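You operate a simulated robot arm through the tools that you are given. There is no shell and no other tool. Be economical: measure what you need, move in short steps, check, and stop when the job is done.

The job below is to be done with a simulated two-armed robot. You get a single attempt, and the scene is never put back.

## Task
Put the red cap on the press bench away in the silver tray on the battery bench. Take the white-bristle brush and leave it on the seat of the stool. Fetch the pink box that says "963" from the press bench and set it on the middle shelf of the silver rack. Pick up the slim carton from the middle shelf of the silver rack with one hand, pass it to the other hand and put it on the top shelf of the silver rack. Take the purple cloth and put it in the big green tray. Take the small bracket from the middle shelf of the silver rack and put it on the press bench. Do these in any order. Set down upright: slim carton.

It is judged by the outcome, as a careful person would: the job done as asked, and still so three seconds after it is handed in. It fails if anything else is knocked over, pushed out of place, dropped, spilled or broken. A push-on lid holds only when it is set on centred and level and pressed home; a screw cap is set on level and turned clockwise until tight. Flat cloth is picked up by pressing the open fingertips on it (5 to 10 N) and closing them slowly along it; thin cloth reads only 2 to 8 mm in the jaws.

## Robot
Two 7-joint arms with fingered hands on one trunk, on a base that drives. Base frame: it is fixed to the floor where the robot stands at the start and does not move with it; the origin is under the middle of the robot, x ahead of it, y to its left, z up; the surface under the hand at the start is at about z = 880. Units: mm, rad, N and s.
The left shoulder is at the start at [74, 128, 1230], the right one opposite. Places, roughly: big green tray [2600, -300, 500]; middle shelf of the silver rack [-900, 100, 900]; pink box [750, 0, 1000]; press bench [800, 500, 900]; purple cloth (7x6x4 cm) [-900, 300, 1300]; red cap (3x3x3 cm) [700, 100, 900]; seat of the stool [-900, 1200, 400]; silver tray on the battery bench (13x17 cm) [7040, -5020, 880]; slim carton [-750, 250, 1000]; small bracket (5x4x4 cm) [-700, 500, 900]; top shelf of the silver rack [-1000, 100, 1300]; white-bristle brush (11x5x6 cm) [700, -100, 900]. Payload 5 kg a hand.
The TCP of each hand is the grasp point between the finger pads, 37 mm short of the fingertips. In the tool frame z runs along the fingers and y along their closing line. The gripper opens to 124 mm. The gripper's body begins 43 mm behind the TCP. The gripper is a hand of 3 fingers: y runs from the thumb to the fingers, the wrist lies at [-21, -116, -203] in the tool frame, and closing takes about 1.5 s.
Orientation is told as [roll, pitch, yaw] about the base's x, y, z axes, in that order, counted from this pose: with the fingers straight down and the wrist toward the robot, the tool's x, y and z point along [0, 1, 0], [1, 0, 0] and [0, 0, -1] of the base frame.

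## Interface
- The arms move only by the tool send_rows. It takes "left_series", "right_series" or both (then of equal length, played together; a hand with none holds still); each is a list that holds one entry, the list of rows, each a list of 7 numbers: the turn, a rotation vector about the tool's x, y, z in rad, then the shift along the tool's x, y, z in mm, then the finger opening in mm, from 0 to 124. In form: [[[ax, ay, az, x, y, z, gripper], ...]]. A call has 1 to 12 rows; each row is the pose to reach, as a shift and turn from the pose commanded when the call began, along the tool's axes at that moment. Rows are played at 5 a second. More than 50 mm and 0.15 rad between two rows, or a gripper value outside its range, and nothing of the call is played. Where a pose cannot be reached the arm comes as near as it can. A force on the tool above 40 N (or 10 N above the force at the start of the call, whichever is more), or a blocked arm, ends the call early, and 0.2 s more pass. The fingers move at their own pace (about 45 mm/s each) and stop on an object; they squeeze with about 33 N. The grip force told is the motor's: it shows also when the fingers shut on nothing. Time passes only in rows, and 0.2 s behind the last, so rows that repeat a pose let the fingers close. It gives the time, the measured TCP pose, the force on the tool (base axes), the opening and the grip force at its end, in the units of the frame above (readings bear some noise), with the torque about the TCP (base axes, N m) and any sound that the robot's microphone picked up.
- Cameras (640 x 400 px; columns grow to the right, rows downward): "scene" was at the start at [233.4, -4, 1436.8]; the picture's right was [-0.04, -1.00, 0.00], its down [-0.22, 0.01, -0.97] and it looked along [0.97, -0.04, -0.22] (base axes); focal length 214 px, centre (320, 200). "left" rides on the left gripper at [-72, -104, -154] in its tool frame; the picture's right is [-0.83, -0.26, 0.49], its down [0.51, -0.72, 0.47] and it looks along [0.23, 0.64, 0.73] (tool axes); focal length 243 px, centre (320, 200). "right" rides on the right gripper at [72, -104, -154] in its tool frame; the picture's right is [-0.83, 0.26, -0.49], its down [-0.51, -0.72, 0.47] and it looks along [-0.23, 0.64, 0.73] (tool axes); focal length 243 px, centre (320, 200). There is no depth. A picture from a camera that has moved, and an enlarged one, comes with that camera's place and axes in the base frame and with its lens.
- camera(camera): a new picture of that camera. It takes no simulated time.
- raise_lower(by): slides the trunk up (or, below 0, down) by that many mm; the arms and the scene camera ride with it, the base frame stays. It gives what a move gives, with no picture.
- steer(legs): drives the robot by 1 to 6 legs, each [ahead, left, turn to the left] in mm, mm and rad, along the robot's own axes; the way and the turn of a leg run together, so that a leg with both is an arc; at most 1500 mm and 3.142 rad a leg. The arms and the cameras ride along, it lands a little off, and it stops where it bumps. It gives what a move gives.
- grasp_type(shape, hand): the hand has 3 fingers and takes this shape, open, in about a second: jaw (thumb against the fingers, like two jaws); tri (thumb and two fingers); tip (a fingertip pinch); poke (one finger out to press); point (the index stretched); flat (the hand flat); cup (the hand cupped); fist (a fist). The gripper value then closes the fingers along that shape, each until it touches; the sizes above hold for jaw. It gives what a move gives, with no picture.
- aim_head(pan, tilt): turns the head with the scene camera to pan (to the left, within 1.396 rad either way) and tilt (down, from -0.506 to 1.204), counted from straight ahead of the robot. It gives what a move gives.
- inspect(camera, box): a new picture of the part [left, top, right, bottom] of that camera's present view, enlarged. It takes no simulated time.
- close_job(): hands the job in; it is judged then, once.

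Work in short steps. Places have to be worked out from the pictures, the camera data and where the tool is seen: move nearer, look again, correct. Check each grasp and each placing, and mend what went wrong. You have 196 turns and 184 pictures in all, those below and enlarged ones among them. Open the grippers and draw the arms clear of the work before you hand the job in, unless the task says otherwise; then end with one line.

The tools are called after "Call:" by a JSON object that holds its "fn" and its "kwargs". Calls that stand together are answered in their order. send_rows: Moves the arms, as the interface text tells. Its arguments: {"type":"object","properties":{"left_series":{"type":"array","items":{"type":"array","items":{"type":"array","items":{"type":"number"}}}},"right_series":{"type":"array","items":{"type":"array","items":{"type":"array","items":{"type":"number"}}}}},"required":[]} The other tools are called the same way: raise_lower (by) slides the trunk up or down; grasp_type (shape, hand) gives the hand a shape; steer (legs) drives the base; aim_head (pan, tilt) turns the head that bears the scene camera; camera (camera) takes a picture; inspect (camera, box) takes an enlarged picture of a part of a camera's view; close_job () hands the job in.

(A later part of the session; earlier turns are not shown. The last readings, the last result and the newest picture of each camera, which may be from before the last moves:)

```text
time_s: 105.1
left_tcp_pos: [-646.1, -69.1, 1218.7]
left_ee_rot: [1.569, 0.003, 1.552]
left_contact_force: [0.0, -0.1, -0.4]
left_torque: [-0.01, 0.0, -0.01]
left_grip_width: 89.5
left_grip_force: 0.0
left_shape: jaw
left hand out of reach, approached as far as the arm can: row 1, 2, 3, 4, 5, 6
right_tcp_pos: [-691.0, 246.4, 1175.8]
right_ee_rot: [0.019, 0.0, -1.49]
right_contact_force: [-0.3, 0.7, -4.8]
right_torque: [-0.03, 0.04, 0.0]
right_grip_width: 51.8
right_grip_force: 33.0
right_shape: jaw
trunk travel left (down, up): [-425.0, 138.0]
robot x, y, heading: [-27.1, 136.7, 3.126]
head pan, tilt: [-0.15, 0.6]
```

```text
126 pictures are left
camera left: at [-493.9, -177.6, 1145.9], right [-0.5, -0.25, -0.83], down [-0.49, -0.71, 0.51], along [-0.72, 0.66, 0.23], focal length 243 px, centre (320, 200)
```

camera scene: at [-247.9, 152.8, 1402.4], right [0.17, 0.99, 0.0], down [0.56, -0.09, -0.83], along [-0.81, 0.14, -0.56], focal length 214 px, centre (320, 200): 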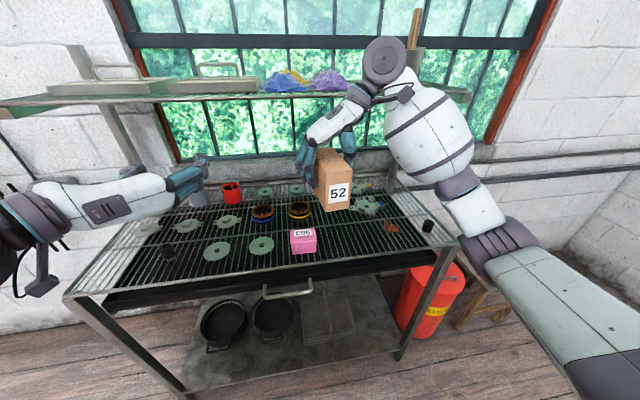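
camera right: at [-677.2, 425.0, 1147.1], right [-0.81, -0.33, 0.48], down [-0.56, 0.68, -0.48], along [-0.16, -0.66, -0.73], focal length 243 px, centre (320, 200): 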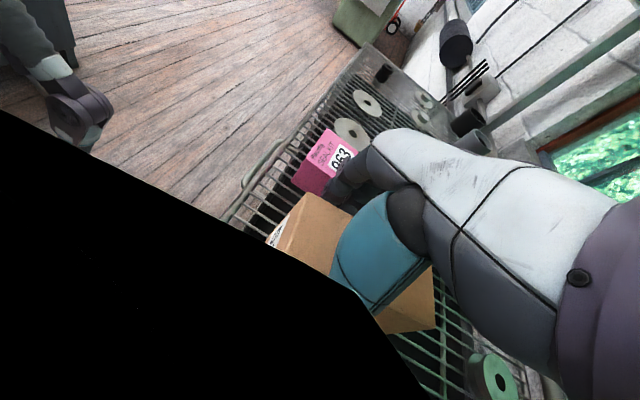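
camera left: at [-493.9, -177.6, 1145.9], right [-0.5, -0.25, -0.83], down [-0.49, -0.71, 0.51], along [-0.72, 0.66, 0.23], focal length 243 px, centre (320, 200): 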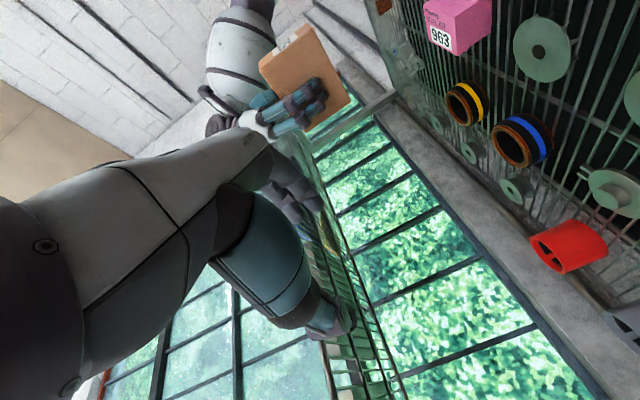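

The left hand is level but cannot come nearer than about 620 mm ahead. I back the base 80 mm and extend the carton forward, squared to the robot.

Call:
{"fn": "steer", "kwargs": {"legs": [[-80, 0, 0]]}}

Call:
{"fn": "send_rows", "kwargs": {"right_series": [[[0, 0, 0.03, -20, 15, 0, 45], [0, 0, 0.06, -40, 30, 0, 45], [0, 0, 0.098, -60, 45, 0, 45], [0, 0, 0.098, -80, 60, 0, 45], [0, 0, 0.098, -90, 75, 0, 45], [0, 0, 0.098, -90, 75, 0, 45]]]}}

Call:
{"fn": "camera", "kwargs": {"camera": "scene"}}

Call:
{"fn": "camera", "kwargs": {"camera": "left"}}

```text
time_s: 106.2
left_tcp_pos: [-571.6, -70.3, 1216.5]
left_ee_rot: [1.564, 0.001, 1.55]
left_contact_force: [0.1, 0.2, -0.2]
left_torque: [0.02, 0.0, 0.0]
left_grip_width: 89.9
left_grip_force: 0.1
left_shape: jaw
right_tcp_pos: [-615.5, 245.2, 1173.8]
right_ee_rot: [0.022, -0.002, -1.489]
right_contact_force: [0.1, 0.1, -4.4]
right_torque: [-0.01, -0.01, 0.02]
right_grip_width: 52.0
right_grip_force: 32.6
right_shape: jaw
trunk travel left (down, up): [-425.0, 138.0]
robot x, y, heading: [55.2, 135.0, 3.122]
head pan, tilt: [-0.15, 0.6]
```

```text
time_s: 107.6
left_tcp_pos: [-567.1, -69.1, 1219.1]
left_ee_rot: [1.571, 0.001, 1.552]
left_contact_force: [0.6, 0.3, -0.5]
left_torque: [0.01, 0.01, 0.02]
left_grip_width: 90.1
left_grip_force: 0.2
left_shape: jaw
right_tcp_pos: [-694.9, 164.0, 1174.5]
right_ee_rot: [0.02, -0.002, -1.587]
right_contact_force: [0.6, -0.1, -4.2]
right_torque: [0.0, 0.03, -0.01]
right_grip_width: 52.0
right_grip_force: 32.9
right_shape: jaw
trunk travel left (down, up): [-425.0, 138.0]
robot x, y, heading: [52.2, 132.3, 3.123]
head pan, tilt: [-0.15, 0.6]
```

```text
125 pictures are left
camera scene: at [-169.5, 153.0, 1402.5], right [0.17, 0.99, 0.0], down [0.56, -0.1, -0.83], along [-0.81, 0.14, -0.56], focal length 214 px, centre (320, 200)
```

scene: 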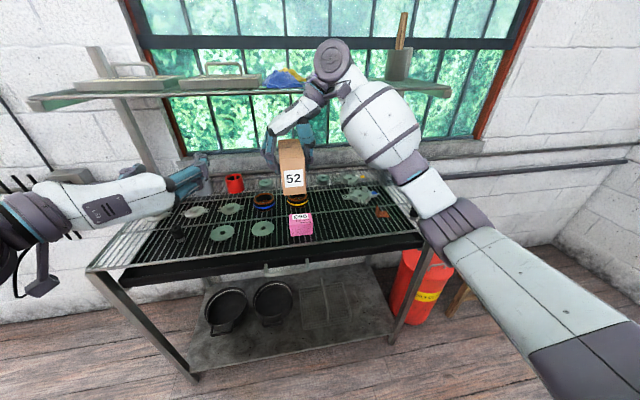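

```text
124 pictures are left
camera left: at [-415.8, -177.2, 1146.5], right [-0.5, -0.25, -0.83], down [-0.49, -0.71, 0.51], along [-0.72, 0.66, 0.23], focal length 243 px, centre (320, 200)
```

left: 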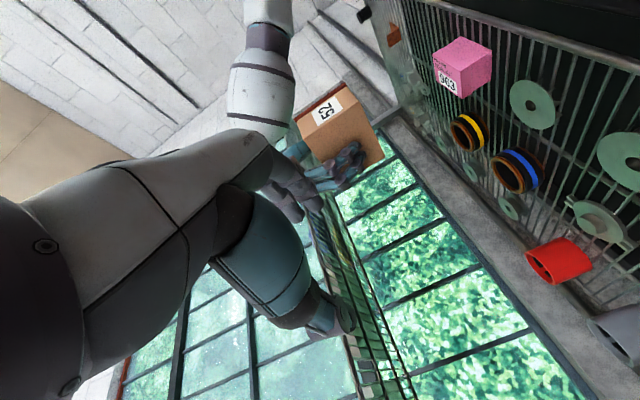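

Carton near end is at x≈-623, y≈164, z 1106–1201. I slide the left hand sideways behind it.

Call:
{"fn": "send_rows", "kwargs": {"left_series": [[[0, 0, 0, -10, 40, 0, 90], [0, 0, 0, -20, 80, 0, 90], [0, 0, 0, -30, 120, 0, 90], [0, 0, 0, -40, 160, 0, 90], [0, 0, 0, -50, 200, 0, 90], [0, 0, 0, -54, 235, 0, 90], [0, 0, 0, -54, 235, 0, 90]]]}}

Call:
{"fn": "camera", "kwargs": {"camera": "scene"}}

Call:
{"fn": "camera", "kwargs": {"camera": "left"}}

Call:
{"fn": "camera", "kwargs": {"camera": "right"}}

```text
time_s: 109.2
left_tcp_pos: [-562.8, 162.4, 1165.3]
left_ee_rot: [1.569, -0.001, 1.555]
left_contact_force: [1.1, -0.5, -0.4]
left_torque: [-0.03, -0.01, -0.04]
left_grip_width: 89.9
left_grip_force: 0.1
left_shape: jaw
left hand out of reach, approached as far as the arm can: row 1, 2, 3, 4
right_tcp_pos: [-695.6, 163.4, 1174.8]
right_ee_rot: [0.019, 0.001, -1.585]
right_contact_force: [-0.2, 0.4, -3.3]
right_torque: [0.01, -0.01, 0.06]
right_grip_width: 51.7
right_grip_force: 33.1
right_shape: jaw
trunk travel left (down, up): [-425.0, 138.0]
robot x, y, heading: [49.2, 132.6, 3.124]
head pan, tilt: [-0.15, 0.6]
```

```text
123 pictures are left
camera scene: at [-169.9, 151.0, 1402.5], right [0.17, 0.99, 0.0], down [0.56, -0.09, -0.83], along [-0.81, 0.14, -0.56], focal length 214 px, centre (320, 200)
```

scene: 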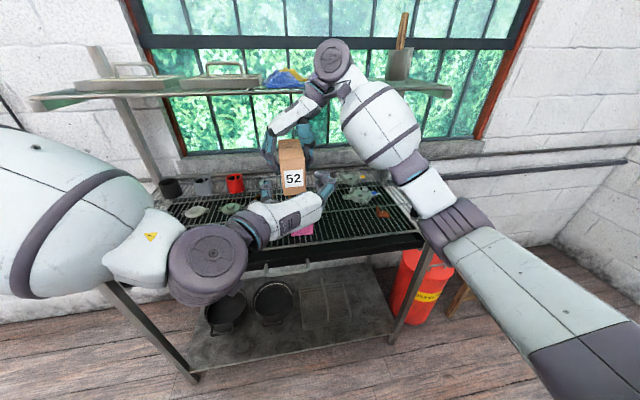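

```text
122 pictures are left
camera left: at [-411.5, 56.2, 1091.6], right [-0.49, -0.25, -0.83], down [-0.49, -0.71, 0.51], along [-0.72, 0.65, 0.23], focal length 243 px, centre (320, 200)
```

left: 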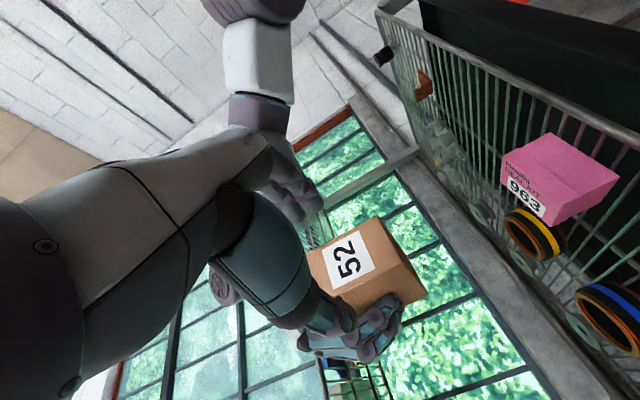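

```text
121 pictures are left
camera right: at [-623.5, 265.8, 1330.3], right [-0.84, -0.25, 0.48], down [-0.49, 0.73, -0.48], along [-0.23, -0.64, -0.74], focal length 243 px, centre (320, 200)
```

right: 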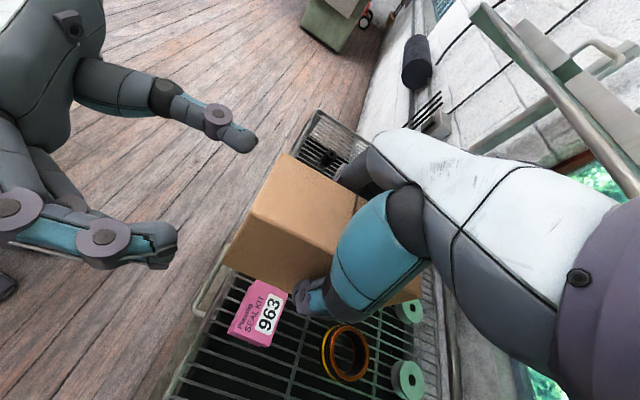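

The left hand is lined up with the carton's near end (x≈-626, y≈161). I advance 68 mm.

Call:
{"fn": "send_rows", "kwargs": {"left_series": [[[0, 0, 0, -3, 0, 25, 90], [0, 0, 0, -3, 0, 50, 90], [0, 0, 0, -3, 0, 68, 90], [0, 0, 0, -3, 0, 68, 90]]]}}

Call:
{"fn": "camera", "kwargs": {"camera": "right"}}

Call:
{"fn": "camera", "kwargs": {"camera": "left"}}

```text
time_s: 110.2
left_tcp_pos: [-631.1, 166.7, 1161.0]
left_ee_rot: [1.566, 0.001, 1.552]
left_contact_force: [-0.1, -0.5, 0.4]
left_torque: [-0.04, -0.03, 0.04]
left_grip_width: 89.6
left_grip_force: 0.1
left_shape: jaw
right_tcp_pos: [-697.1, 164.6, 1175.1]
right_ee_rot: [0.019, 0.0, -1.587]
right_contact_force: [0.4, 0.8, -2.6]
right_torque: [0.01, 0.04, 0.01]
right_grip_width: 51.7
right_grip_force: 32.2
right_shape: jaw
trunk travel left (down, up): [-425.0, 138.0]
robot x, y, heading: [53.8, 136.9, 3.123]
head pan, tilt: [-0.15, 0.6]
```

```text
120 pictures are left
camera right: at [-623.8, 267.3, 1330.0], right [-0.84, -0.25, 0.48], down [-0.49, 0.73, -0.48], along [-0.23, -0.64, -0.74], focal length 243 px, centre (320, 200)
```

right: 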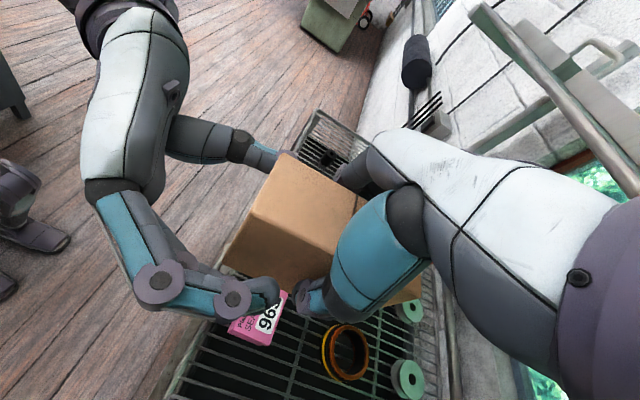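

```text
119 pictures are left
camera left: at [-479.2, 59.3, 1088.2], right [-0.49, -0.25, -0.83], down [-0.49, -0.71, 0.51], along [-0.72, 0.66, 0.23], focal length 243 px, centre (320, 200)
```

left: 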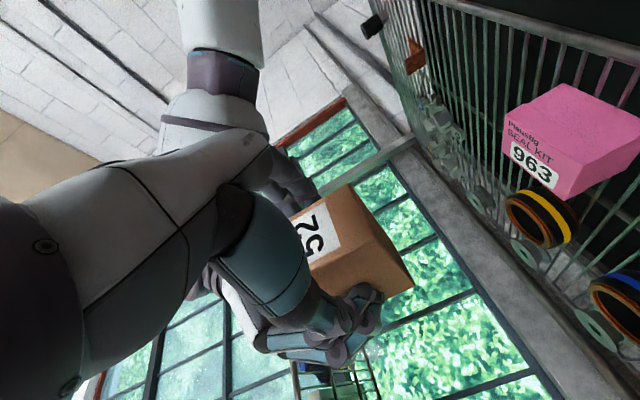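

The left fingers straddle the carton end without contact. I close the left hand.

Call:
{"fn": "send_rows", "kwargs": {"left_series": [[[0, 0, 0, 0, 0, 0, 70], [0, 0, 0, 0, 0, 0, 55], [0, 0, 0, 0, 0, 0, 45], [0, 0, 0, 0, 0, 0, 45], [0, 0, 0, 0, 0, 0, 45], [0, 0, 0, 0, 0, 0, 45], [0, 0, 0, 0, 0, 0, 45]]]}}

Call:
{"fn": "camera", "kwargs": {"camera": "right"}}

```text
time_s: 111.8
left_tcp_pos: [-630.7, 166.8, 1160.8]
left_ee_rot: [1.569, 0.0, 1.552]
left_contact_force: [-0.7, -0.3, -0.7]
left_torque: [-0.02, -0.03, -0.02]
left_grip_width: 51.6
left_grip_force: 32.7
left_shape: jaw
right_tcp_pos: [-695.7, 163.7, 1174.1]
right_ee_rot: [0.019, 0.0, -1.586]
right_contact_force: [1.9, 0.9, -3.6]
right_torque: [-0.02, -0.01, 0.0]
right_grip_width: 51.9
right_grip_force: 33.1
right_shape: jaw
trunk travel left (down, up): [-425.0, 138.0]
robot x, y, heading: [56.2, 135.6, 3.125]
head pan, tilt: [-0.15, 0.6]
```

```text
118 pictures are left
camera right: at [-623.9, 267.1, 1330.0], right [-0.84, -0.25, 0.48], down [-0.49, 0.73, -0.48], along [-0.23, -0.64, -0.74], focal length 243 px, centre (320, 200)
```

right: 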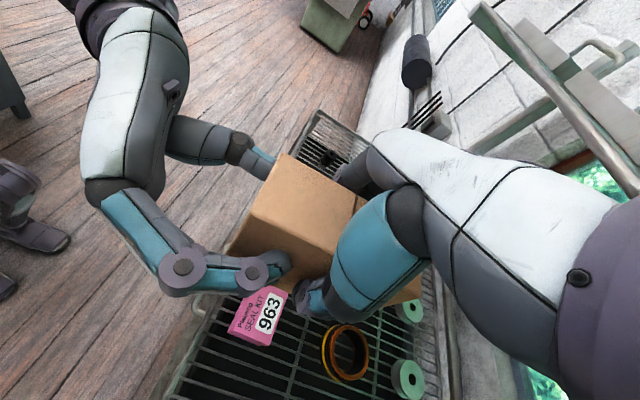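

Both hands hold it. I open the right hand and lift it straight up off the carton.

Call:
{"fn": "send_rows", "kwargs": {"right_series": [[[0, 0, 0, 0, 0, 0, 60], [0, 0, 0, 0, 0, 0, 76], [0, 0, 0, 0, 0, 0, 80], [0, 0, 0, 0, 0, -25, 80], [0, 0, 0, 0, 0, -60, 80], [0, 0, 0, 0, 0, -100, 80]]]}}

Call:
{"fn": "camera", "kwargs": {"camera": "scene"}}

Call:
{"fn": "camera", "kwargs": {"camera": "right"}}

```text
time_s: 113.2
left_tcp_pos: [-630.4, 165.1, 1160.9]
left_ee_rot: [1.569, 0.0, 1.552]
left_contact_force: [0.6, 0.3, -0.3]
left_torque: [0.0, -0.19, 0.02]
left_grip_width: 52.1
left_grip_force: 32.6
left_shape: jaw
right_tcp_pos: [-695.3, 162.2, 1272.3]
right_ee_rot: [0.019, 0.002, -1.587]
right_contact_force: [0.0, 0.7, 0.6]
right_torque: [0.03, -0.04, -0.02]
right_grip_width: 79.4
right_grip_force: 0.1
right_shape: jaw
trunk travel left (down, up): [-425.0, 138.0]
robot x, y, heading: [52.7, 136.1, 3.124]
head pan, tilt: [-0.15, 0.6]
```

```text
117 pictures are left
camera scene: at [-169.5, 151.5, 1402.5], right [0.17, 0.99, 0.0], down [0.56, -0.09, -0.83], along [-0.81, 0.14, -0.56], focal length 214 px, centre (320, 200)
```

scene: 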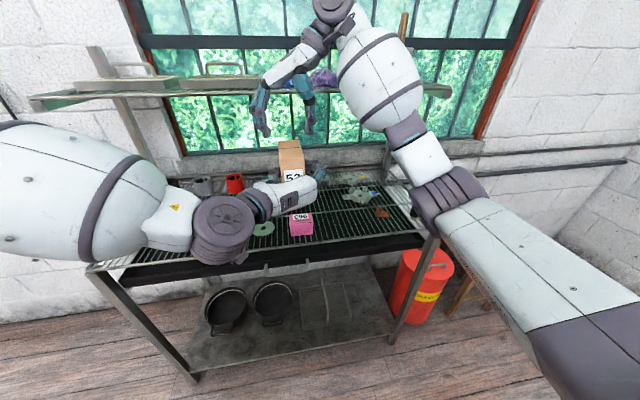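

```text
116 pictures are left
camera right: at [-623.5, 265.0, 1428.6], right [-0.84, -0.25, 0.48], down [-0.49, 0.73, -0.48], along [-0.23, -0.64, -0.74], focal length 243 px, centre (320, 200)
```

right: 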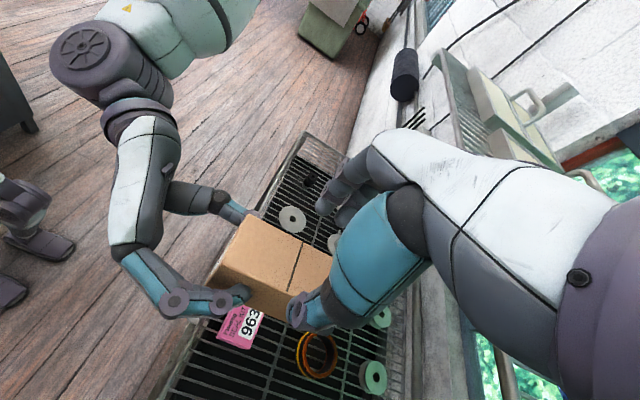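

The left hand holds the carton alone. I take the right hand out to the right and turn it back.

Call:
{"fn": "send_rows", "kwargs": {"right_series": [[[0, 0, 0, 0, -30, -10, 80], [0, 0, 0.1, 5, -65, -10, 80], [0, 0, 0.23, 15, -100, -10, 80], [0, 0, 0.36, 30, -135, -10, 80], [0, 0, 0.5, 50, -165, -10, 80], [0, 0, 0.64, 70, -195, -10, 80], [0, 0, 0.78, 90, -220, -10, 80], [0, 0, 0.92, 110, -240, -10, 80], [0, 0, 1.06, 130, -255, -10, 80], [0, 0, 1.2, 150, -270, -10, 80], [0, 0, 1.34, 170, -280, -10, 80], [0, 0, 1.48, 185, -290, -10, 80]]]}}

Call:
{"fn": "aim_head", "kwargs": {"pan": -0.15, "tilt": 0.25}}

Call:
{"fn": "camera", "kwargs": {"camera": "scene"}}

```text
time_s: 115.8
left_tcp_pos: [-629.5, 167.8, 1162.4]
left_ee_rot: [1.57, 0.002, 1.552]
left_contact_force: [0.5, 0.0, -0.5]
left_torque: [0.03, -0.18, 0.0]
left_grip_width: 51.6
left_grip_force: 33.6
left_shape: jaw
right_tcp_pos: [-506.5, 452.6, 1287.7]
right_ee_rot: [0.002, 0.018, -3.07]
right_contact_force: [0.8, -0.3, 1.0]
right_torque: [0.02, 0.03, 0.01]
right_grip_width: 79.6
right_grip_force: 0.0
right_shape: jaw
trunk travel left (down, up): [-425.0, 138.0]
robot x, y, heading: [55.1, 133.7, 3.126]
head pan, tilt: [-0.15, 0.6]
```

```text
time_s: 116.6
left_tcp_pos: [-631.2, 166.7, 1159.6]
left_ee_rot: [1.568, 0.001, 1.554]
left_contact_force: [-0.9, 0.3, -0.3]
left_torque: [0.0, -0.22, 0.0]
left_grip_width: 51.7
left_grip_force: 32.5
left_shape: jaw
right_tcp_pos: [-509.1, 451.0, 1287.6]
right_ee_rot: [0.001, 0.018, -3.067]
right_contact_force: [0.3, 0.0, 0.3]
right_torque: [0.01, -0.03, 0.02]
right_grip_width: 79.5
right_grip_force: 0.1
right_shape: jaw
trunk travel left (down, up): [-425.0, 138.0]
robot x, y, heading: [51.0, 134.7, 3.122]
head pan, tilt: [-0.15, 0.25]
```

```text
115 pictures are left
camera scene: at [-175.6, 153.1, 1434.4], right [0.17, 0.99, 0.0], down [0.24, -0.04, -0.97], along [-0.95, 0.16, -0.25], focal length 214 px, centre (320, 200)
```

scene: 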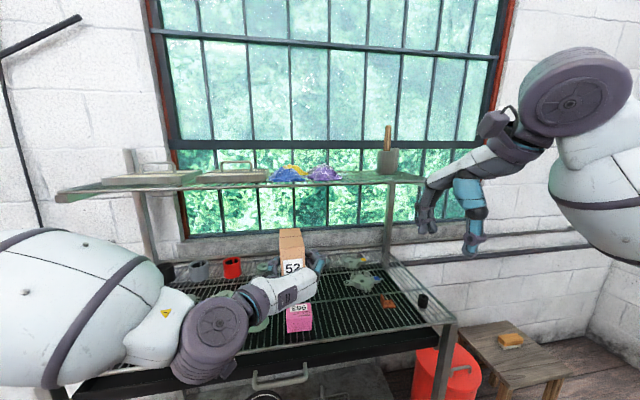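

I raise the trunk to look onto the top shelf.

Call:
{"fn": "raise_lower", "kwargs": {"by": 130}}

Call:
{"fn": "camera", "kwargs": {"camera": "scene"}}

Call:
{"fn": "inspect", "kwargs": {"camera": "scene", "box": [240, 140, 440, 265]}}

```text
time_s: 118.2
left_tcp_pos: [-632.4, 165.9, 1288.4]
left_ee_rot: [1.564, 0.001, 1.552]
left_contact_force: [0.0, 0.4, -4.2]
left_torque: [-0.01, -0.21, 0.01]
left_grip_width: 52.0
left_grip_force: 33.2
left_shape: jaw
right_tcp_pos: [-510.5, 451.4, 1416.5]
right_ee_rot: [0.0, 0.023, -3.065]
right_contact_force: [0.4, 0.0, -0.2]
right_torque: [-0.02, 0.03, -0.02]
right_grip_width: 79.6
right_grip_force: 0.0
right_shape: jaw
trunk travel left (down, up): [-555.0, 8.0]
robot x, y, heading: [56.6, 135.6, 3.122]
head pan, tilt: [-0.15, 0.25]
```

```text
114 pictures are left
camera scene: at [-77.7, 151.3, 1591.2], right [0.17, 0.99, 0.0], down [0.24, -0.04, -0.97], along [-0.95, 0.16, -0.25], focal length 214 px, centre (320, 200)
```

scene: 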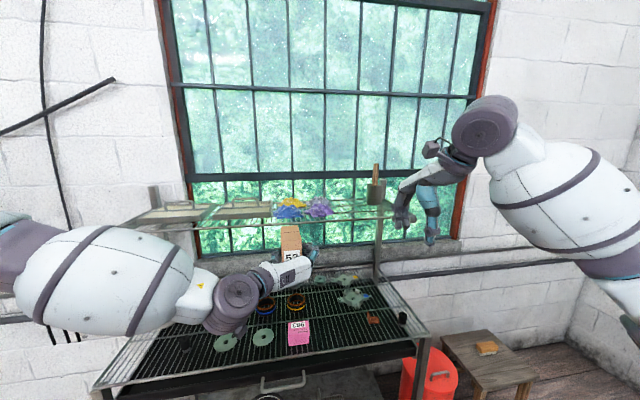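

```text
3.20 times, centred on (340, 202) of scene
camera zoom: at [-77.7, 151.3, 1591.2], right [0.17, 0.99, 0.0], down [0.24, -0.04, -0.97], along [-0.95, 0.16, -0.25], focal length 686 px, centre (256, 192)
```

zoom: 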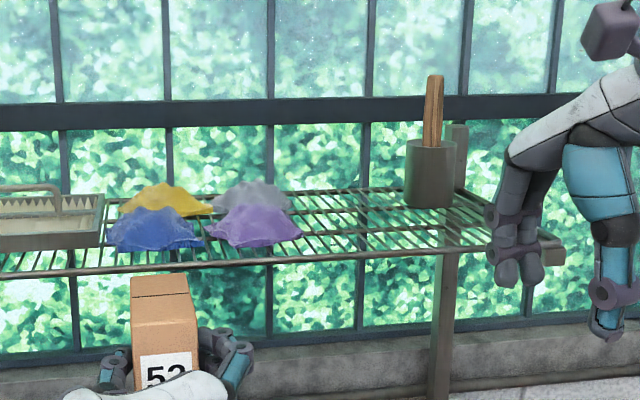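

The front edge of the shelf seems near x≈-785…-830, z≈1322. I bring the right hand camera up and forward for a closer view.

Call:
{"fn": "send_rows", "kwargs": {"right_series": [[[0, 0, -0.05, 10, 25, -20, 80], [0, 0, -0.08, 20, 50, -40, 80], [0, 0, -0.08, 30, 75, -55, 80], [0, 0, -0.08, 40, 100, -70, 80], [0, 0, -0.08, 50, 120, -80, 80], [0, 0, -0.08, 60, 140, -80, 80]]]}}

Call:
{"fn": "camera", "kwargs": {"camera": "right"}}

```text
time_s: 119.6
left_tcp_pos: [-633.5, 165.9, 1289.9]
left_ee_rot: [1.568, 0.001, 1.551]
left_contact_force: [-0.1, -0.8, -3.6]
left_torque: [0.01, -0.18, 0.0]
left_grip_width: 51.7
left_grip_force: 32.9
left_shape: jaw
right_tcp_pos: [-646.4, 379.8, 1494.7]
right_ee_rot: [0.003, 0.022, -2.987]
right_contact_force: [0.2, 0.4, 1.0]
right_torque: [0.02, 0.02, 0.01]
right_grip_width: 79.5
right_grip_force: 0.0
right_shape: jaw
trunk travel left (down, up): [-555.0, 8.0]
robot x, y, heading: [54.8, 134.1, 3.123]
head pan, tilt: [-0.15, 0.25]
```

```text
112 pictures are left
camera right: at [-533.6, 323.8, 1650.1], right [-0.4, 0.78, 0.49], down [0.64, 0.61, -0.46], along [-0.65, 0.13, -0.75], focal length 243 px, centre (320, 200)
```

right: 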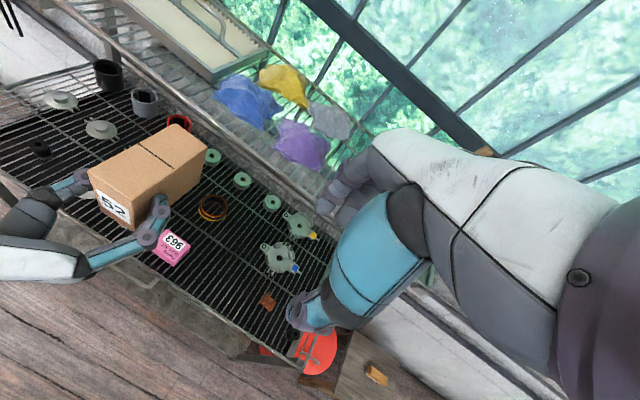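

The edge is near x≈-810. Free shelf lies at y 345–500, so I will set the carton at y≈425. I raise it first, then slide the base right.

Call:
{"fn": "send_rows", "kwargs": {"left_series": [[[0, 0, 0, 40, 0, 0, 45], [0, 0, 0, 80, 0, 0, 45], [0, 0, 0, 115, 0, 0, 45], [0, 0, 0, 115, 0, 0, 45]]]}}

Call:
{"fn": "steer", "kwargs": {"legs": [[0, -255, 0]]}}

Call:
{"fn": "camera", "kwargs": {"camera": "scene"}}

Call:
{"fn": "camera", "kwargs": {"camera": "right"}}

```text
time_s: 120.6
left_tcp_pos: [-633.8, 167.2, 1405.6]
left_ee_rot: [1.566, -0.001, 1.552]
left_contact_force: [-0.7, 0.1, -3.4]
left_torque: [0.0, -0.19, 0.0]
left_grip_width: 51.7
left_grip_force: 32.5
left_shape: jaw
right_tcp_pos: [-644.8, 380.8, 1493.9]
right_ee_rot: [0.003, 0.021, -2.988]
right_contact_force: [-0.9, 0.4, -0.9]
right_torque: [0.01, -0.02, -0.01]
right_grip_width: 79.6
right_grip_force: 0.0
right_shape: jaw
trunk travel left (down, up): [-555.0, 8.0]
robot x, y, heading: [56.9, 134.9, 3.124]
head pan, tilt: [-0.15, 0.25]
```

```text
time_s: 123.4
left_tcp_pos: [-627.9, 417.1, 1405.6]
left_ee_rot: [1.566, -0.001, 1.553]
left_contact_force: [-0.6, 0.8, -3.2]
left_torque: [0.01, -0.21, 0.0]
left_grip_width: 51.6
left_grip_force: 32.8
left_shape: jaw
right_tcp_pos: [-640.2, 627.2, 1494.4]
right_ee_rot: [0.003, 0.019, -2.987]
right_contact_force: [-0.1, -0.2, 0.3]
right_torque: [0.01, 0.01, 0.0]
right_grip_width: 79.5
right_grip_force: 0.0
right_shape: jaw
trunk travel left (down, up): [-555.0, 8.0]
robot x, y, heading: [59.4, 381.9, 3.119]
head pan, tilt: [-0.15, 0.25]
```

```text
111 pictures are left
camera scene: at [-71.6, 400.3, 1591.7], right [0.17, 0.99, 0.0], down [0.24, -0.04, -0.97], along [-0.96, 0.16, -0.25], focal length 214 px, centre (320, 200)
```

scene: 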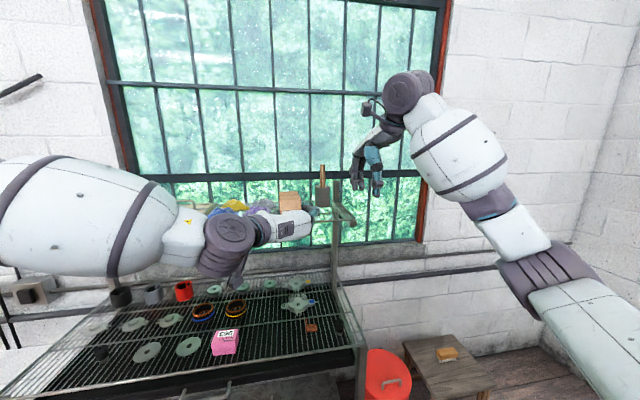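

```text
110 pictures are left
camera right: at [-527.4, 573.0, 1650.9], right [-0.4, 0.78, 0.49], down [0.64, 0.61, -0.46], along [-0.65, 0.13, -0.74], focal length 243 px, centre (320, 200)
```

right: 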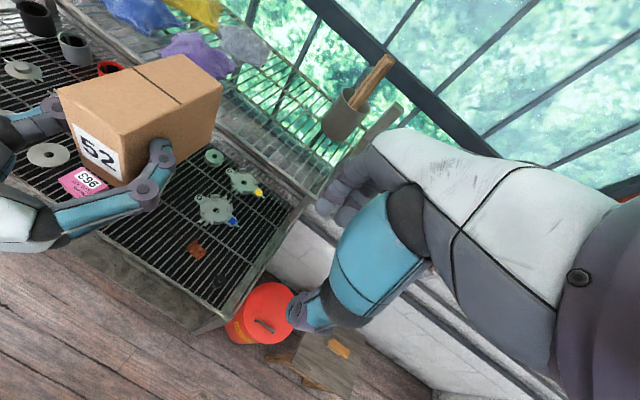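

The pot is at y≈585 and the cloth ends by y≈338. I push the carton forward over the shelf at y≈421.

Call:
{"fn": "send_rows", "kwargs": {"left_series": [[[0, 0, 0, 0, 0, 40, 45], [0, 0, 0, 0, 0, 80, 45], [0, 0, 0, 0, 0, 120, 45], [0, 0, 0, 0, 0, 160, 45], [0, 0, 0, 0, 0, 195, 45], [0, 0, 0, 0, 0, 210, 45], [0, 0, 0, 0, 0, 210, 45]]]}}

Call:
{"fn": "camera", "kwargs": {"camera": "right"}}

Call:
{"fn": "inspect", "kwargs": {"camera": "scene", "box": [200, 130, 400, 255]}}

```text
time_s: 125.0
left_tcp_pos: [-834.4, 417.4, 1408.3]
left_ee_rot: [1.57, 0.0, 1.553]
left_contact_force: [0.4, -1.1, -3.0]
left_torque: [-0.02, -0.24, 0.03]
left_grip_width: 51.5
left_grip_force: 32.9
left_shape: jaw
left hand out of reach, approached as far as the arm can: row 6, 7
right_tcp_pos: [-638.0, 629.7, 1497.0]
right_ee_rot: [0.001, 0.018, -2.986]
right_contact_force: [0.5, 1.6, 1.1]
right_torque: [-0.01, 0.02, -0.02]
right_grip_width: 79.7
right_grip_force: 0.0
right_shape: jaw
trunk travel left (down, up): [-555.0, 8.0]
robot x, y, heading: [56.8, 381.6, 3.118]
head pan, tilt: [-0.15, 0.25]
```

```text
109 pictures are left
camera right: at [-524.7, 575.0, 1652.3], right [-0.4, 0.78, 0.49], down [0.64, 0.61, -0.46], along [-0.66, 0.13, -0.74], focal length 243 px, centre (320, 200)
```

right: 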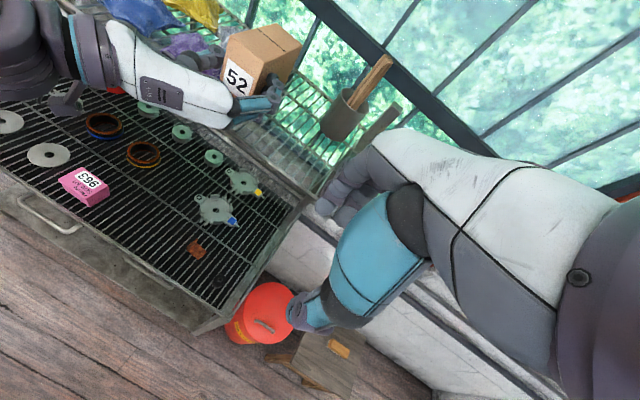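

```text
3.20 times, centred on (300, 192) of scene
camera zoom: at [-69.2, 402.1, 1592.1], right [0.17, 0.99, 0.0], down [0.24, -0.04, -0.97], along [-0.96, 0.16, -0.25], focal length 686 px, centre (384, 224)
```

zoom: 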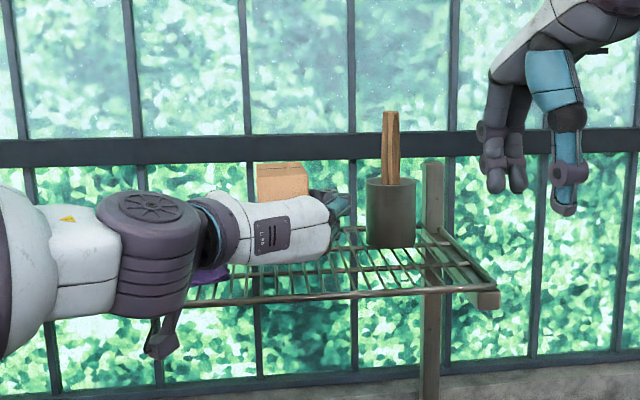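

I drive 30 mm ahead for margin and lower the carton until it touches.

Call:
{"fn": "steer", "kwargs": {"legs": [[35, 0, 0]]}}

Call:
{"fn": "send_rows", "kwargs": {"left_series": [[[0, 0, 0, -12, 0, 0, 45], [0, 0, 0, -18, 0, 0, 45], [0, 0, 0, -23, 0, 0, 45], [0, 0, 0, -27, 0, 0, 45], [0, 0, 0, -30, 0, 0, 45], [0, 0, 0, -33, 0, 0, 45]]]}}

Call:
{"fn": "camera", "kwargs": {"camera": "right"}}

```text
time_s: 125.9
left_tcp_pos: [-860.7, 416.6, 1417.0]
left_ee_rot: [1.579, 0.0, 1.554]
left_contact_force: [2.0, 0.4, -2.4]
left_torque: [-0.02, -0.25, 0.02]
left_grip_width: 51.7
left_grip_force: 32.4
left_shape: jaw
right_tcp_pos: [-664.3, 629.5, 1503.5]
right_ee_rot: [-0.001, 0.007, -2.986]
right_contact_force: [0.5, -0.5, 1.1]
right_torque: [0.0, 0.12, -0.02]
right_grip_width: 79.6
right_grip_force: 0.1
right_shape: jaw
trunk travel left (down, up): [-555.0, 8.0]
robot x, y, heading: [24.9, 382.7, 3.123]
head pan, tilt: [-0.15, 0.25]
```

```text
time_s: 127.3
left_tcp_pos: [-867.0, 414.4, 1376.7]
left_ee_rot: [1.571, -0.001, 1.553]
left_contact_force: [1.0, 0.3, -2.1]
left_torque: [-0.02, -0.12, -0.01]
left_grip_width: 51.7
left_grip_force: 33.1
left_shape: jaw
left hand out of reach, approached as far as the arm can: row 4, 5, 6
right_tcp_pos: [-671.9, 629.9, 1496.4]
right_ee_rot: [0.001, 0.016, -2.984]
right_contact_force: [0.6, 0.5, 0.7]
right_torque: [-0.02, -0.02, 0.01]
right_grip_width: 79.2
right_grip_force: 0.0
right_shape: jaw
trunk travel left (down, up): [-555.0, 8.0]
robot x, y, heading: [26.1, 389.2, 3.123]
head pan, tilt: [-0.15, 0.25]
```

```text
107 pictures are left
camera right: at [-559.2, 574.9, 1652.6], right [-0.4, 0.78, 0.49], down [0.64, 0.61, -0.46], along [-0.66, 0.13, -0.74], focal length 243 px, centre (320, 200)
```

right: 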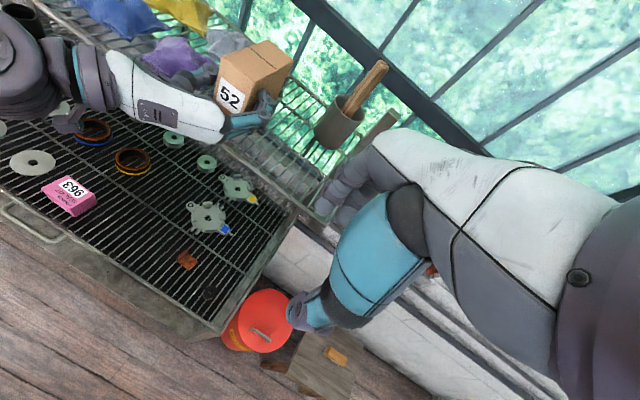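

A light touch has begun, but the palm is close to the shelf edge. I lift 4 mm, draw back 20 mm, and lower again gently.

Call:
{"fn": "send_rows", "kwargs": {"left_series": [[[0, 0, 0, 5, 0, 0, 45], [0, 0, 0, 5, 0, -20, 45], [0, 0, 0, 0, 0, -20, 45], [0, 0, 0, -3, 0, -20, 45], [0, 0, 0, -6, 0, -20, 45]]]}}

Call:
{"fn": "inspect", "kwargs": {"camera": "right", "box": [140, 20, 340, 200]}}

```text
time_s: 128.5
left_tcp_pos: [-847.9, 413.6, 1372.0]
left_ee_rot: [1.575, 0.0, 1.553]
left_contact_force: [-3.8, 0.7, 7.1]
left_torque: [0.04, 0.19, -0.02]
left_grip_width: 51.7
left_grip_force: 32.8
left_shape: jaw
right_tcp_pos: [-672.9, 630.8, 1498.0]
right_ee_rot: [0.001, 0.017, -2.984]
right_contact_force: [-0.1, 0.0, 0.7]
right_torque: [-0.03, 0.01, -0.01]
right_grip_width: 79.7
right_grip_force: 0.1
right_shape: jaw
trunk travel left (down, up): [-555.0, 8.0]
robot x, y, heading: [21.1, 384.4, 3.119]
head pan, tilt: [-0.15, 0.25]
```

```text
2.22 times, centred on (240, 110) of right
camera zoom: at [-559.3, 575.4, 1652.9], right [-0.4, 0.78, 0.49], down [0.64, 0.61, -0.46], along [-0.66, 0.13, -0.74], focal length 539 px, centre (498, 400)
```

zoom: 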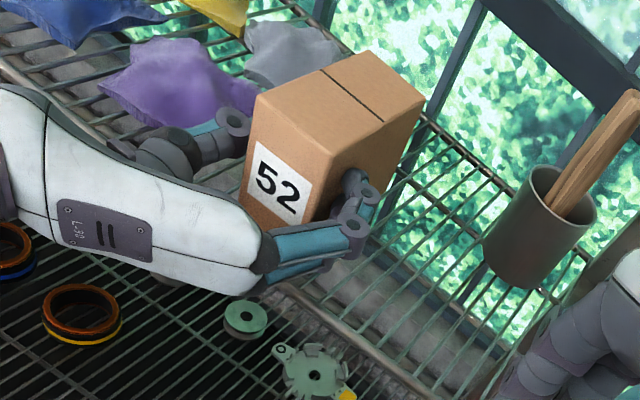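

The carton rests on the shelf with about 10 N. I open just enough and draw back straight.

Call:
{"fn": "send_rows", "kwargs": {"left_series": [[[0, 0, 0, 0, 0, 0, 56], [0, 0, 0, 0, 0, 0, 64], [0, 0, 0, 0, 0, 0, 70], [0, 0, 0, 0, 0, 0, 70], [0, 0, 0, 0, 0, -25, 70], [0, 0, 0, 0, 0, -60, 70], [0, 0, 0, 0, 0, -100, 70], [0, 0, 0, 0, 0, -145, 70], [0, 0, 0, 0, 0, -180, 70]]]}}

Call:
{"fn": "inspect", "kwargs": {"camera": "right", "box": [140, 20, 340, 200]}}

```text
time_s: 130.5
left_tcp_pos: [-665.7, 409.9, 1371.2]
left_ee_rot: [1.57, 0.0, 1.553]
left_contact_force: [0.8, 0.0, 0.5]
left_torque: [-0.04, 0.01, 0.02]
left_grip_width: 69.6
left_grip_force: 0.0
left_shape: jaw
right_tcp_pos: [-671.6, 629.2, 1497.4]
right_ee_rot: [0.0, 0.017, -2.986]
right_contact_force: [1.0, -0.4, 0.8]
right_torque: [0.01, 0.06, -0.02]
right_grip_width: 79.8
right_grip_force: 0.1
right_shape: jaw
trunk travel left (down, up): [-555.0, 8.0]
robot x, y, heading: [24.3, 388.3, 3.121]
head pan, tilt: [-0.15, 0.25]
```

```text
2.22 times, centred on (240, 110) of right
camera zoom: at [-558.7, 574.9, 1652.8], right [-0.4, 0.78, 0.49], down [0.64, 0.61, -0.46], along [-0.66, 0.13, -0.74], focal length 539 px, centre (498, 400)
```

zoom: 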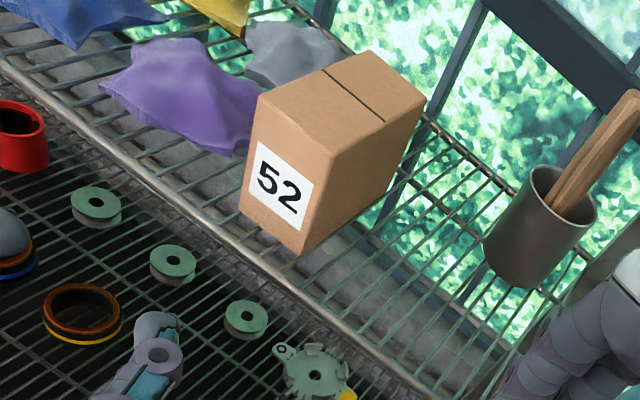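

The carton stands upright on the top shelf. I turn the left hand back to fingers-down in two halves.

Call:
{"fn": "send_rows", "kwargs": {"left_series": [[[0.0864, -0.0864, -0.0864, 0, 0, -10, 80], [0.1728, -0.1728, -0.1728, 0, 0, -20, 80], [0.2592, -0.2592, -0.2592, 0, 0, -20, 80], [0.3456, -0.3456, -0.3456, 0, 0, -20, 80], [0.432, -0.432, -0.432, 0, 0, -20, 80], [0.5184, -0.5184, -0.5184, 0, 0, -20, 80], [0.6046, -0.6046, -0.6046, 0, 0, -20, 80]]]}}

Call:
{"fn": "send_rows", "kwargs": {"left_series": [[[0.0864, -0.0864, -0.0864, 0, 0, 0, 80], [0.1728, -0.1728, -0.1728, 0, 0, 0, 80], [0.2592, -0.2592, -0.2592, 0, 0, 0, 80], [0.3456, -0.3456, -0.3456, 0, 0, 0, 80], [0.432, -0.432, -0.432, 0, 0, 0, 80], [0.5184, -0.5184, -0.5184, 0, 0, 0, 80], [0.6046, -0.6046, -0.6046, 0, 0, 0, 80]]]}}

Call:
{"fn": "camera", "kwargs": {"camera": "left"}}

Call:
{"fn": "camera", "kwargs": {"camera": "scene"}}

```text
time_s: 132.1
left_tcp_pos: [-649.1, 410.5, 1367.4]
left_ee_rot: [0.782, -0.339, 2.339]
left_contact_force: [-0.2, 0.1, 1.2]
left_torque: [-0.02, 0.0, 0.02]
left_grip_width: 79.6
left_grip_force: 0.1
left_shape: jaw
right_tcp_pos: [-674.9, 630.2, 1494.3]
right_ee_rot: [0.004, 0.018, -2.985]
right_contact_force: [0.0, -0.4, 0.6]
right_torque: [-0.04, 0.03, -0.03]
right_grip_width: 79.6
right_grip_force: 0.0
right_shape: jaw
trunk travel left (down, up): [-555.0, 8.0]
robot x, y, heading: [25.3, 386.0, 3.124]
head pan, tilt: [-0.15, 0.25]
```

```text
time_s: 133.7
left_tcp_pos: [-656.6, 371.6, 1416.2]
left_ee_rot: [-0.002, 0.002, 3.127]
left_contact_force: [0.0, -0.1, 0.2]
left_torque: [0.05, -0.04, 0.03]
left_grip_width: 79.8
left_grip_force: 0.2
left_shape: jaw
left hand out of reach, approached as far as the arm can: row 2, 3, 4, 5, 6, 7
right_tcp_pos: [-674.4, 627.9, 1497.4]
right_ee_rot: [0.003, 0.016, -2.985]
right_contact_force: [-0.6, 0.5, 0.5]
right_torque: [-0.01, 0.0, -0.02]
right_grip_width: 79.7
right_grip_force: 0.1
right_shape: jaw
trunk travel left (down, up): [-555.0, 8.0]
robot x, y, heading: [22.6, 387.2, 3.122]
head pan, tilt: [-0.15, 0.25]
```

```text
104 pictures are left
camera left: at [-550.7, 442.1, 1568.5], right [0.28, 0.83, -0.49], down [0.71, -0.52, -0.47], along [-0.64, -0.22, -0.73], focal length 243 px, centre (320, 200)
```

left: 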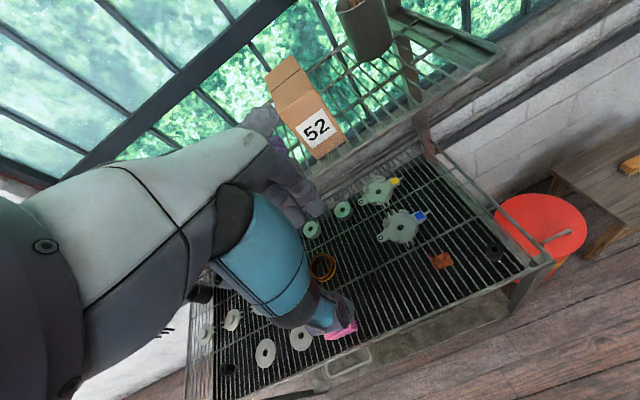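

```text
103 pictures are left
camera scene: at [-106.9, 400.7, 1592.0], right [0.17, 0.99, 0.0], down [0.24, -0.04, -0.97], along [-0.96, 0.16, -0.25], focal length 214 px, centre (320, 200)
```

scene: 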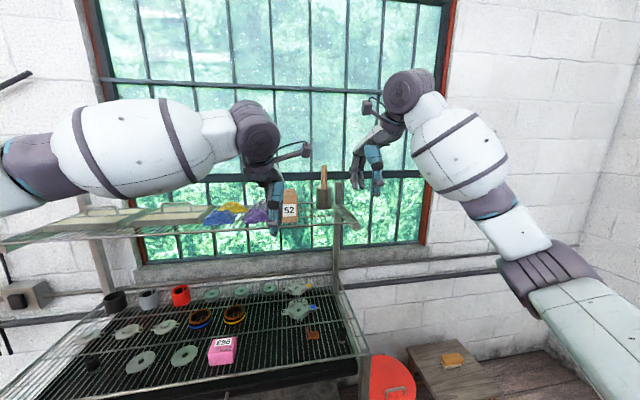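

I raise and shift the left hand to y≈287, pull the right hand back, and drive 110 mm closer.

Call:
{"fn": "send_rows", "kwargs": {"left_series": [[[0, 0, 0, 10, 0, -30, 80], [0, 0, 0, 30, 0, -45, 80], [0, 0, 0, 55, 0, -45, 80], [0, 0, 0, 83, 0, -45, 80], [0, 0, 0, 83, 0, -45, 80]]], "right_series": [[[0, 0, 0.05, 0, -30, 0, 80], [0, 0, 0.1, 0, -60, 0, 80], [0, 0, 0.15, 0, -90, 0, 80], [0, 0, 0.15, 0, -120, 0, 80], [0, 0, 0.15, 0, -120, 0, 80]]]}}

Call:
{"fn": "steer", "kwargs": {"legs": [[110, 0, 0.02]]}}

Call:
{"fn": "camera", "kwargs": {"camera": "left"}}

Call:
{"fn": "aim_head", "kwargs": {"pan": 0.15, "tilt": 0.4}}

Call:
{"fn": "camera", "kwargs": {"camera": "scene"}}

```text
time_s: 134.9
left_tcp_pos: [-655.4, 290.1, 1459.0]
left_ee_rot: [-0.001, 0.002, 3.124]
left_contact_force: [0.3, 0.5, 0.2]
left_torque: [0.01, -0.01, 0.04]
left_grip_width: 79.9
left_grip_force: 0.1
left_shape: jaw
right_tcp_pos: [-555.6, 648.1, 1498.0]
right_ee_rot: [0.0, 0.017, -3.136]
right_contact_force: [-0.2, 0.4, 0.5]
right_torque: [0.03, 0.02, 0.01]
right_grip_width: 79.7
right_grip_force: 0.1
right_shape: jaw
trunk travel left (down, up): [-555.0, 8.0]
robot x, y, heading: [26.2, 385.6, 3.129]
head pan, tilt: [-0.15, 0.25]
```

```text
time_s: 136.1
left_tcp_pos: [-752.9, 276.9, 1466.9]
left_ee_rot: [-0.001, -0.012, -3.139]
left_contact_force: [0.4, -0.1, 1.0]
left_torque: [-0.01, 0.06, 0.0]
left_grip_width: 79.7
left_grip_force: 0.0
left_shape: jaw
right_tcp_pos: [-661.9, 639.5, 1505.8]
right_ee_rot: [-0.001, 0.007, -3.114]
right_contact_force: [1.6, 0.4, 0.8]
right_torque: [0.01, 0.05, -0.03]
right_grip_width: 79.7
right_grip_force: 0.0
right_shape: jaw
trunk travel left (down, up): [-555.0, 8.0]
robot x, y, heading: [-83.9, 380.0, -3.142]
head pan, tilt: [-0.15, 0.25]
```

```text
102 pictures are left
camera left: at [-647.1, 349.8, 1619.2], right [0.25, 0.83, -0.49], down [0.72, -0.51, -0.48], along [-0.65, -0.23, -0.73], focal length 243 px, centre (320, 200)
```

left: 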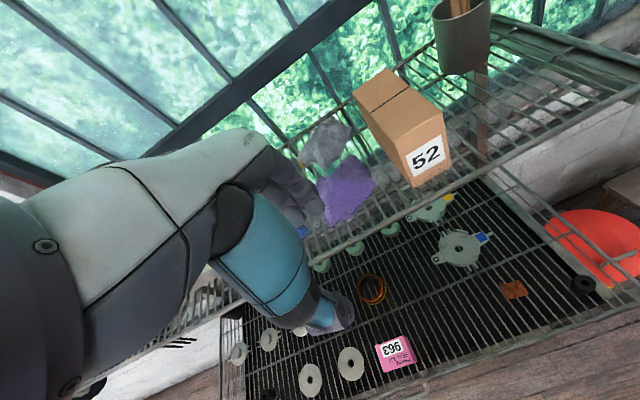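

```text
time_s: 136.9
left_tcp_pos: [-763.6, 277.1, 1459.4]
left_ee_rot: [0.0, -0.001, -3.14]
left_contact_force: [-0.5, -0.1, -0.1]
left_torque: [-0.03, -0.02, -0.02]
left_grip_width: 80.0
left_grip_force: 0.0
left_shape: jaw
right_tcp_pos: [-671.2, 637.8, 1498.7]
right_ee_rot: [0.0, 0.017, -3.115]
right_contact_force: [-0.4, -0.1, -0.4]
right_torque: [-0.01, -0.03, -0.02]
right_grip_width: 79.5
right_grip_force: 0.0
right_shape: jaw
trunk travel left (down, up): [-555.0, 8.0]
robot x, y, heading: [-85.7, 385.8, -3.14]
head pan, tilt: [0.15, 0.4]
```

```text
101 pictures are left
camera scene: at [-215.2, 372.5, 1577.7], right [-0.15, 0.99, 0.0], down [0.38, 0.06, -0.92], along [-0.91, -0.14, -0.39], focal length 214 px, centre (320, 200)
```

scene: 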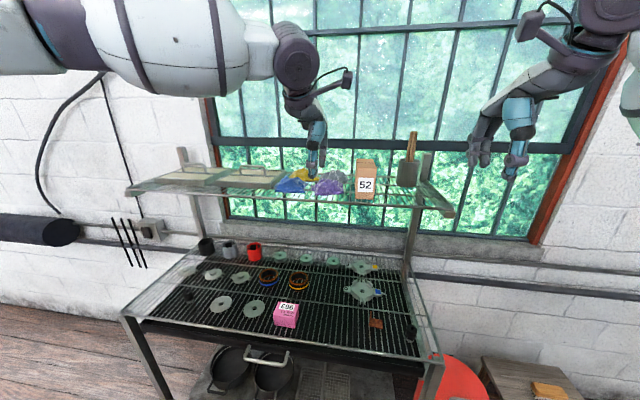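

The purple cloth centres near [-893,298]. I go above it at z≈1385 and check.

Call:
{"fn": "send_rows", "kwargs": {"left_series": [[[0, 0, 0, -7, 40, 0, 80], [0, 0, 0, -14, 80, 0, 80], [0, 0, 0, -20, 115, 15, 80], [0, 0, 0, -20, 130, 45, 80], [0, 0, 0, -20, 130, 72, 80], [0, 0, 0, -20, 130, 72, 80]]]}}

Call:
{"fn": "camera", "kwargs": {"camera": "left"}}

Call:
{"fn": "inspect", "kwargs": {"camera": "scene", "box": [240, 110, 420, 220]}}

Call:
{"fn": "inspect", "kwargs": {"camera": "right", "box": [100, 0, 300, 150]}}

```text
time_s: 138.3
left_tcp_pos: [-892.1, 290.7, 1387.3]
left_ee_rot: [0.001, -0.001, -3.14]
left_contact_force: [-1.2, -0.1, 0.1]
left_torque: [0.03, -0.01, -0.03]
left_grip_width: 79.9
left_grip_force: 0.2
left_shape: jaw
left hand out of reach, approached as far as the arm can: row 3, 4, 5, 6
right_tcp_pos: [-672.7, 638.0, 1499.7]
right_ee_rot: [0.0, 0.016, -3.114]
right_contact_force: [-0.5, 0.1, 0.3]
right_torque: [0.02, -0.06, 0.01]
right_grip_width: 79.6
right_grip_force: 0.0
right_shape: jaw
trunk travel left (down, up): [-555.0, 8.0]
robot x, y, heading: [-87.0, 384.3, -3.137]
head pan, tilt: [0.15, 0.4]
```

```text
100 pictures are left
camera left: at [-787.0, 363.3, 1541.1], right [0.26, 0.83, -0.49], down [0.72, -0.5, -0.47], along [-0.64, -0.23, -0.73], focal length 243 px, centre (320, 200)
```

left: 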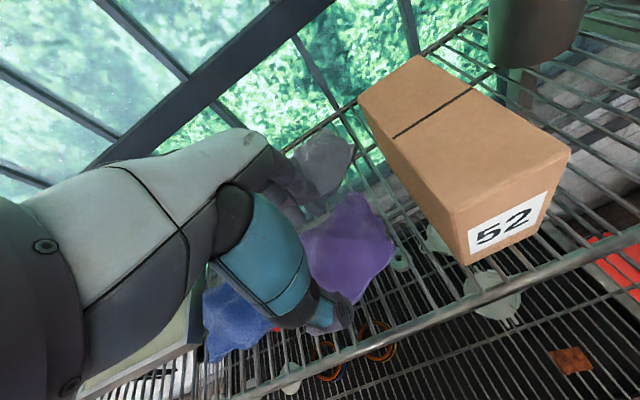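

```text
3.56 times, centred on (330, 165) of scene
camera zoom: at [-215.7, 372.0, 1577.7], right [-0.15, 0.99, 0.0], down [0.39, 0.06, -0.92], along [-0.91, -0.14, -0.39], focal length 763 px, centre (284, 324)
```

zoom: 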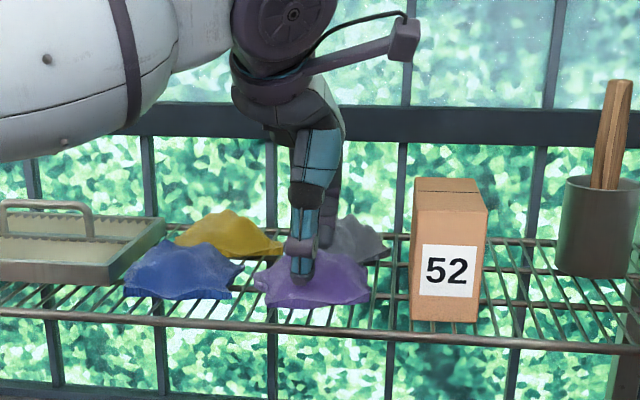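

```text
2.67 times, centred on (200, 75) of right
camera zoom: at [-566.9, 568.2, 1655.2], right [-0.29, 0.82, 0.49], down [0.72, 0.53, -0.46], along [-0.64, 0.22, -0.74], focal length 647 px, centre (640, 533)
```

zoom: 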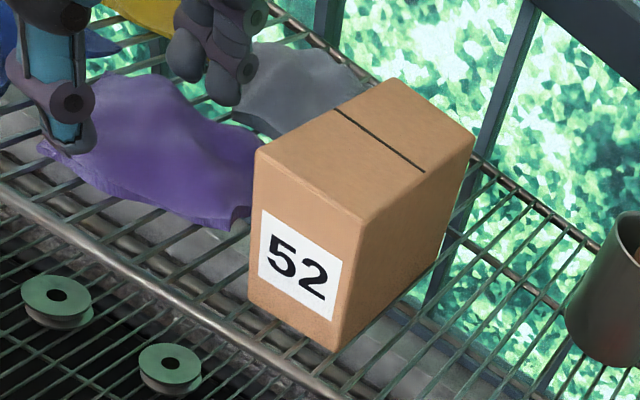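

The hand is slightly left of the cloth's middle. I shift 12 mm right, lower to just above the shelf, and close slowly.

Call:
{"fn": "send_rows", "kwargs": {"left_series": [[[0, 0, 0, -6, -3, 5, 74], [0, 0, 0, -13, -5, 10, 74], [0, 0, 0, -13, -5, 18, 74], [0, 0, 0, -13, -5, 24, 74], [0, 0, 0, -13, -5, 28, 74], [0, 0, 0, -13, -5, 31, 74]]]}}

Call:
{"fn": "camera", "kwargs": {"camera": "left"}}

```text
time_s: 139.7
left_tcp_pos: [-885.7, 304.0, 1360.1]
left_ee_rot: [-0.002, -0.001, -3.139]
left_contact_force: [-0.8, -0.4, 3.8]
left_torque: [-0.04, 0.21, -0.01]
left_grip_width: 74.8
left_grip_force: 0.2
left_shape: jaw
left hand out of reach, approached as far as the arm can: row 2, 3
right_tcp_pos: [-671.3, 638.1, 1500.1]
right_ee_rot: [0.0, 0.016, -3.114]
right_contact_force: [-0.3, -0.2, 0.1]
right_torque: [0.01, -0.03, 0.0]
right_grip_width: 79.7
right_grip_force: 0.1
right_shape: jaw
trunk travel left (down, up): [-555.0, 8.0]
robot x, y, heading: [-85.2, 389.6, -3.142]
head pan, tilt: [0.15, 0.4]
```

```text
97 pictures are left
camera left: at [-781.2, 376.0, 1511.5], right [0.26, 0.83, -0.49], down [0.72, -0.51, -0.47], along [-0.64, -0.23, -0.73], focal length 243 px, centre (320, 200)
```

left: 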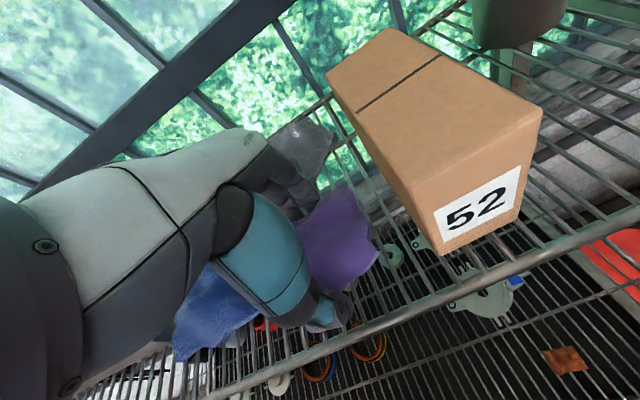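

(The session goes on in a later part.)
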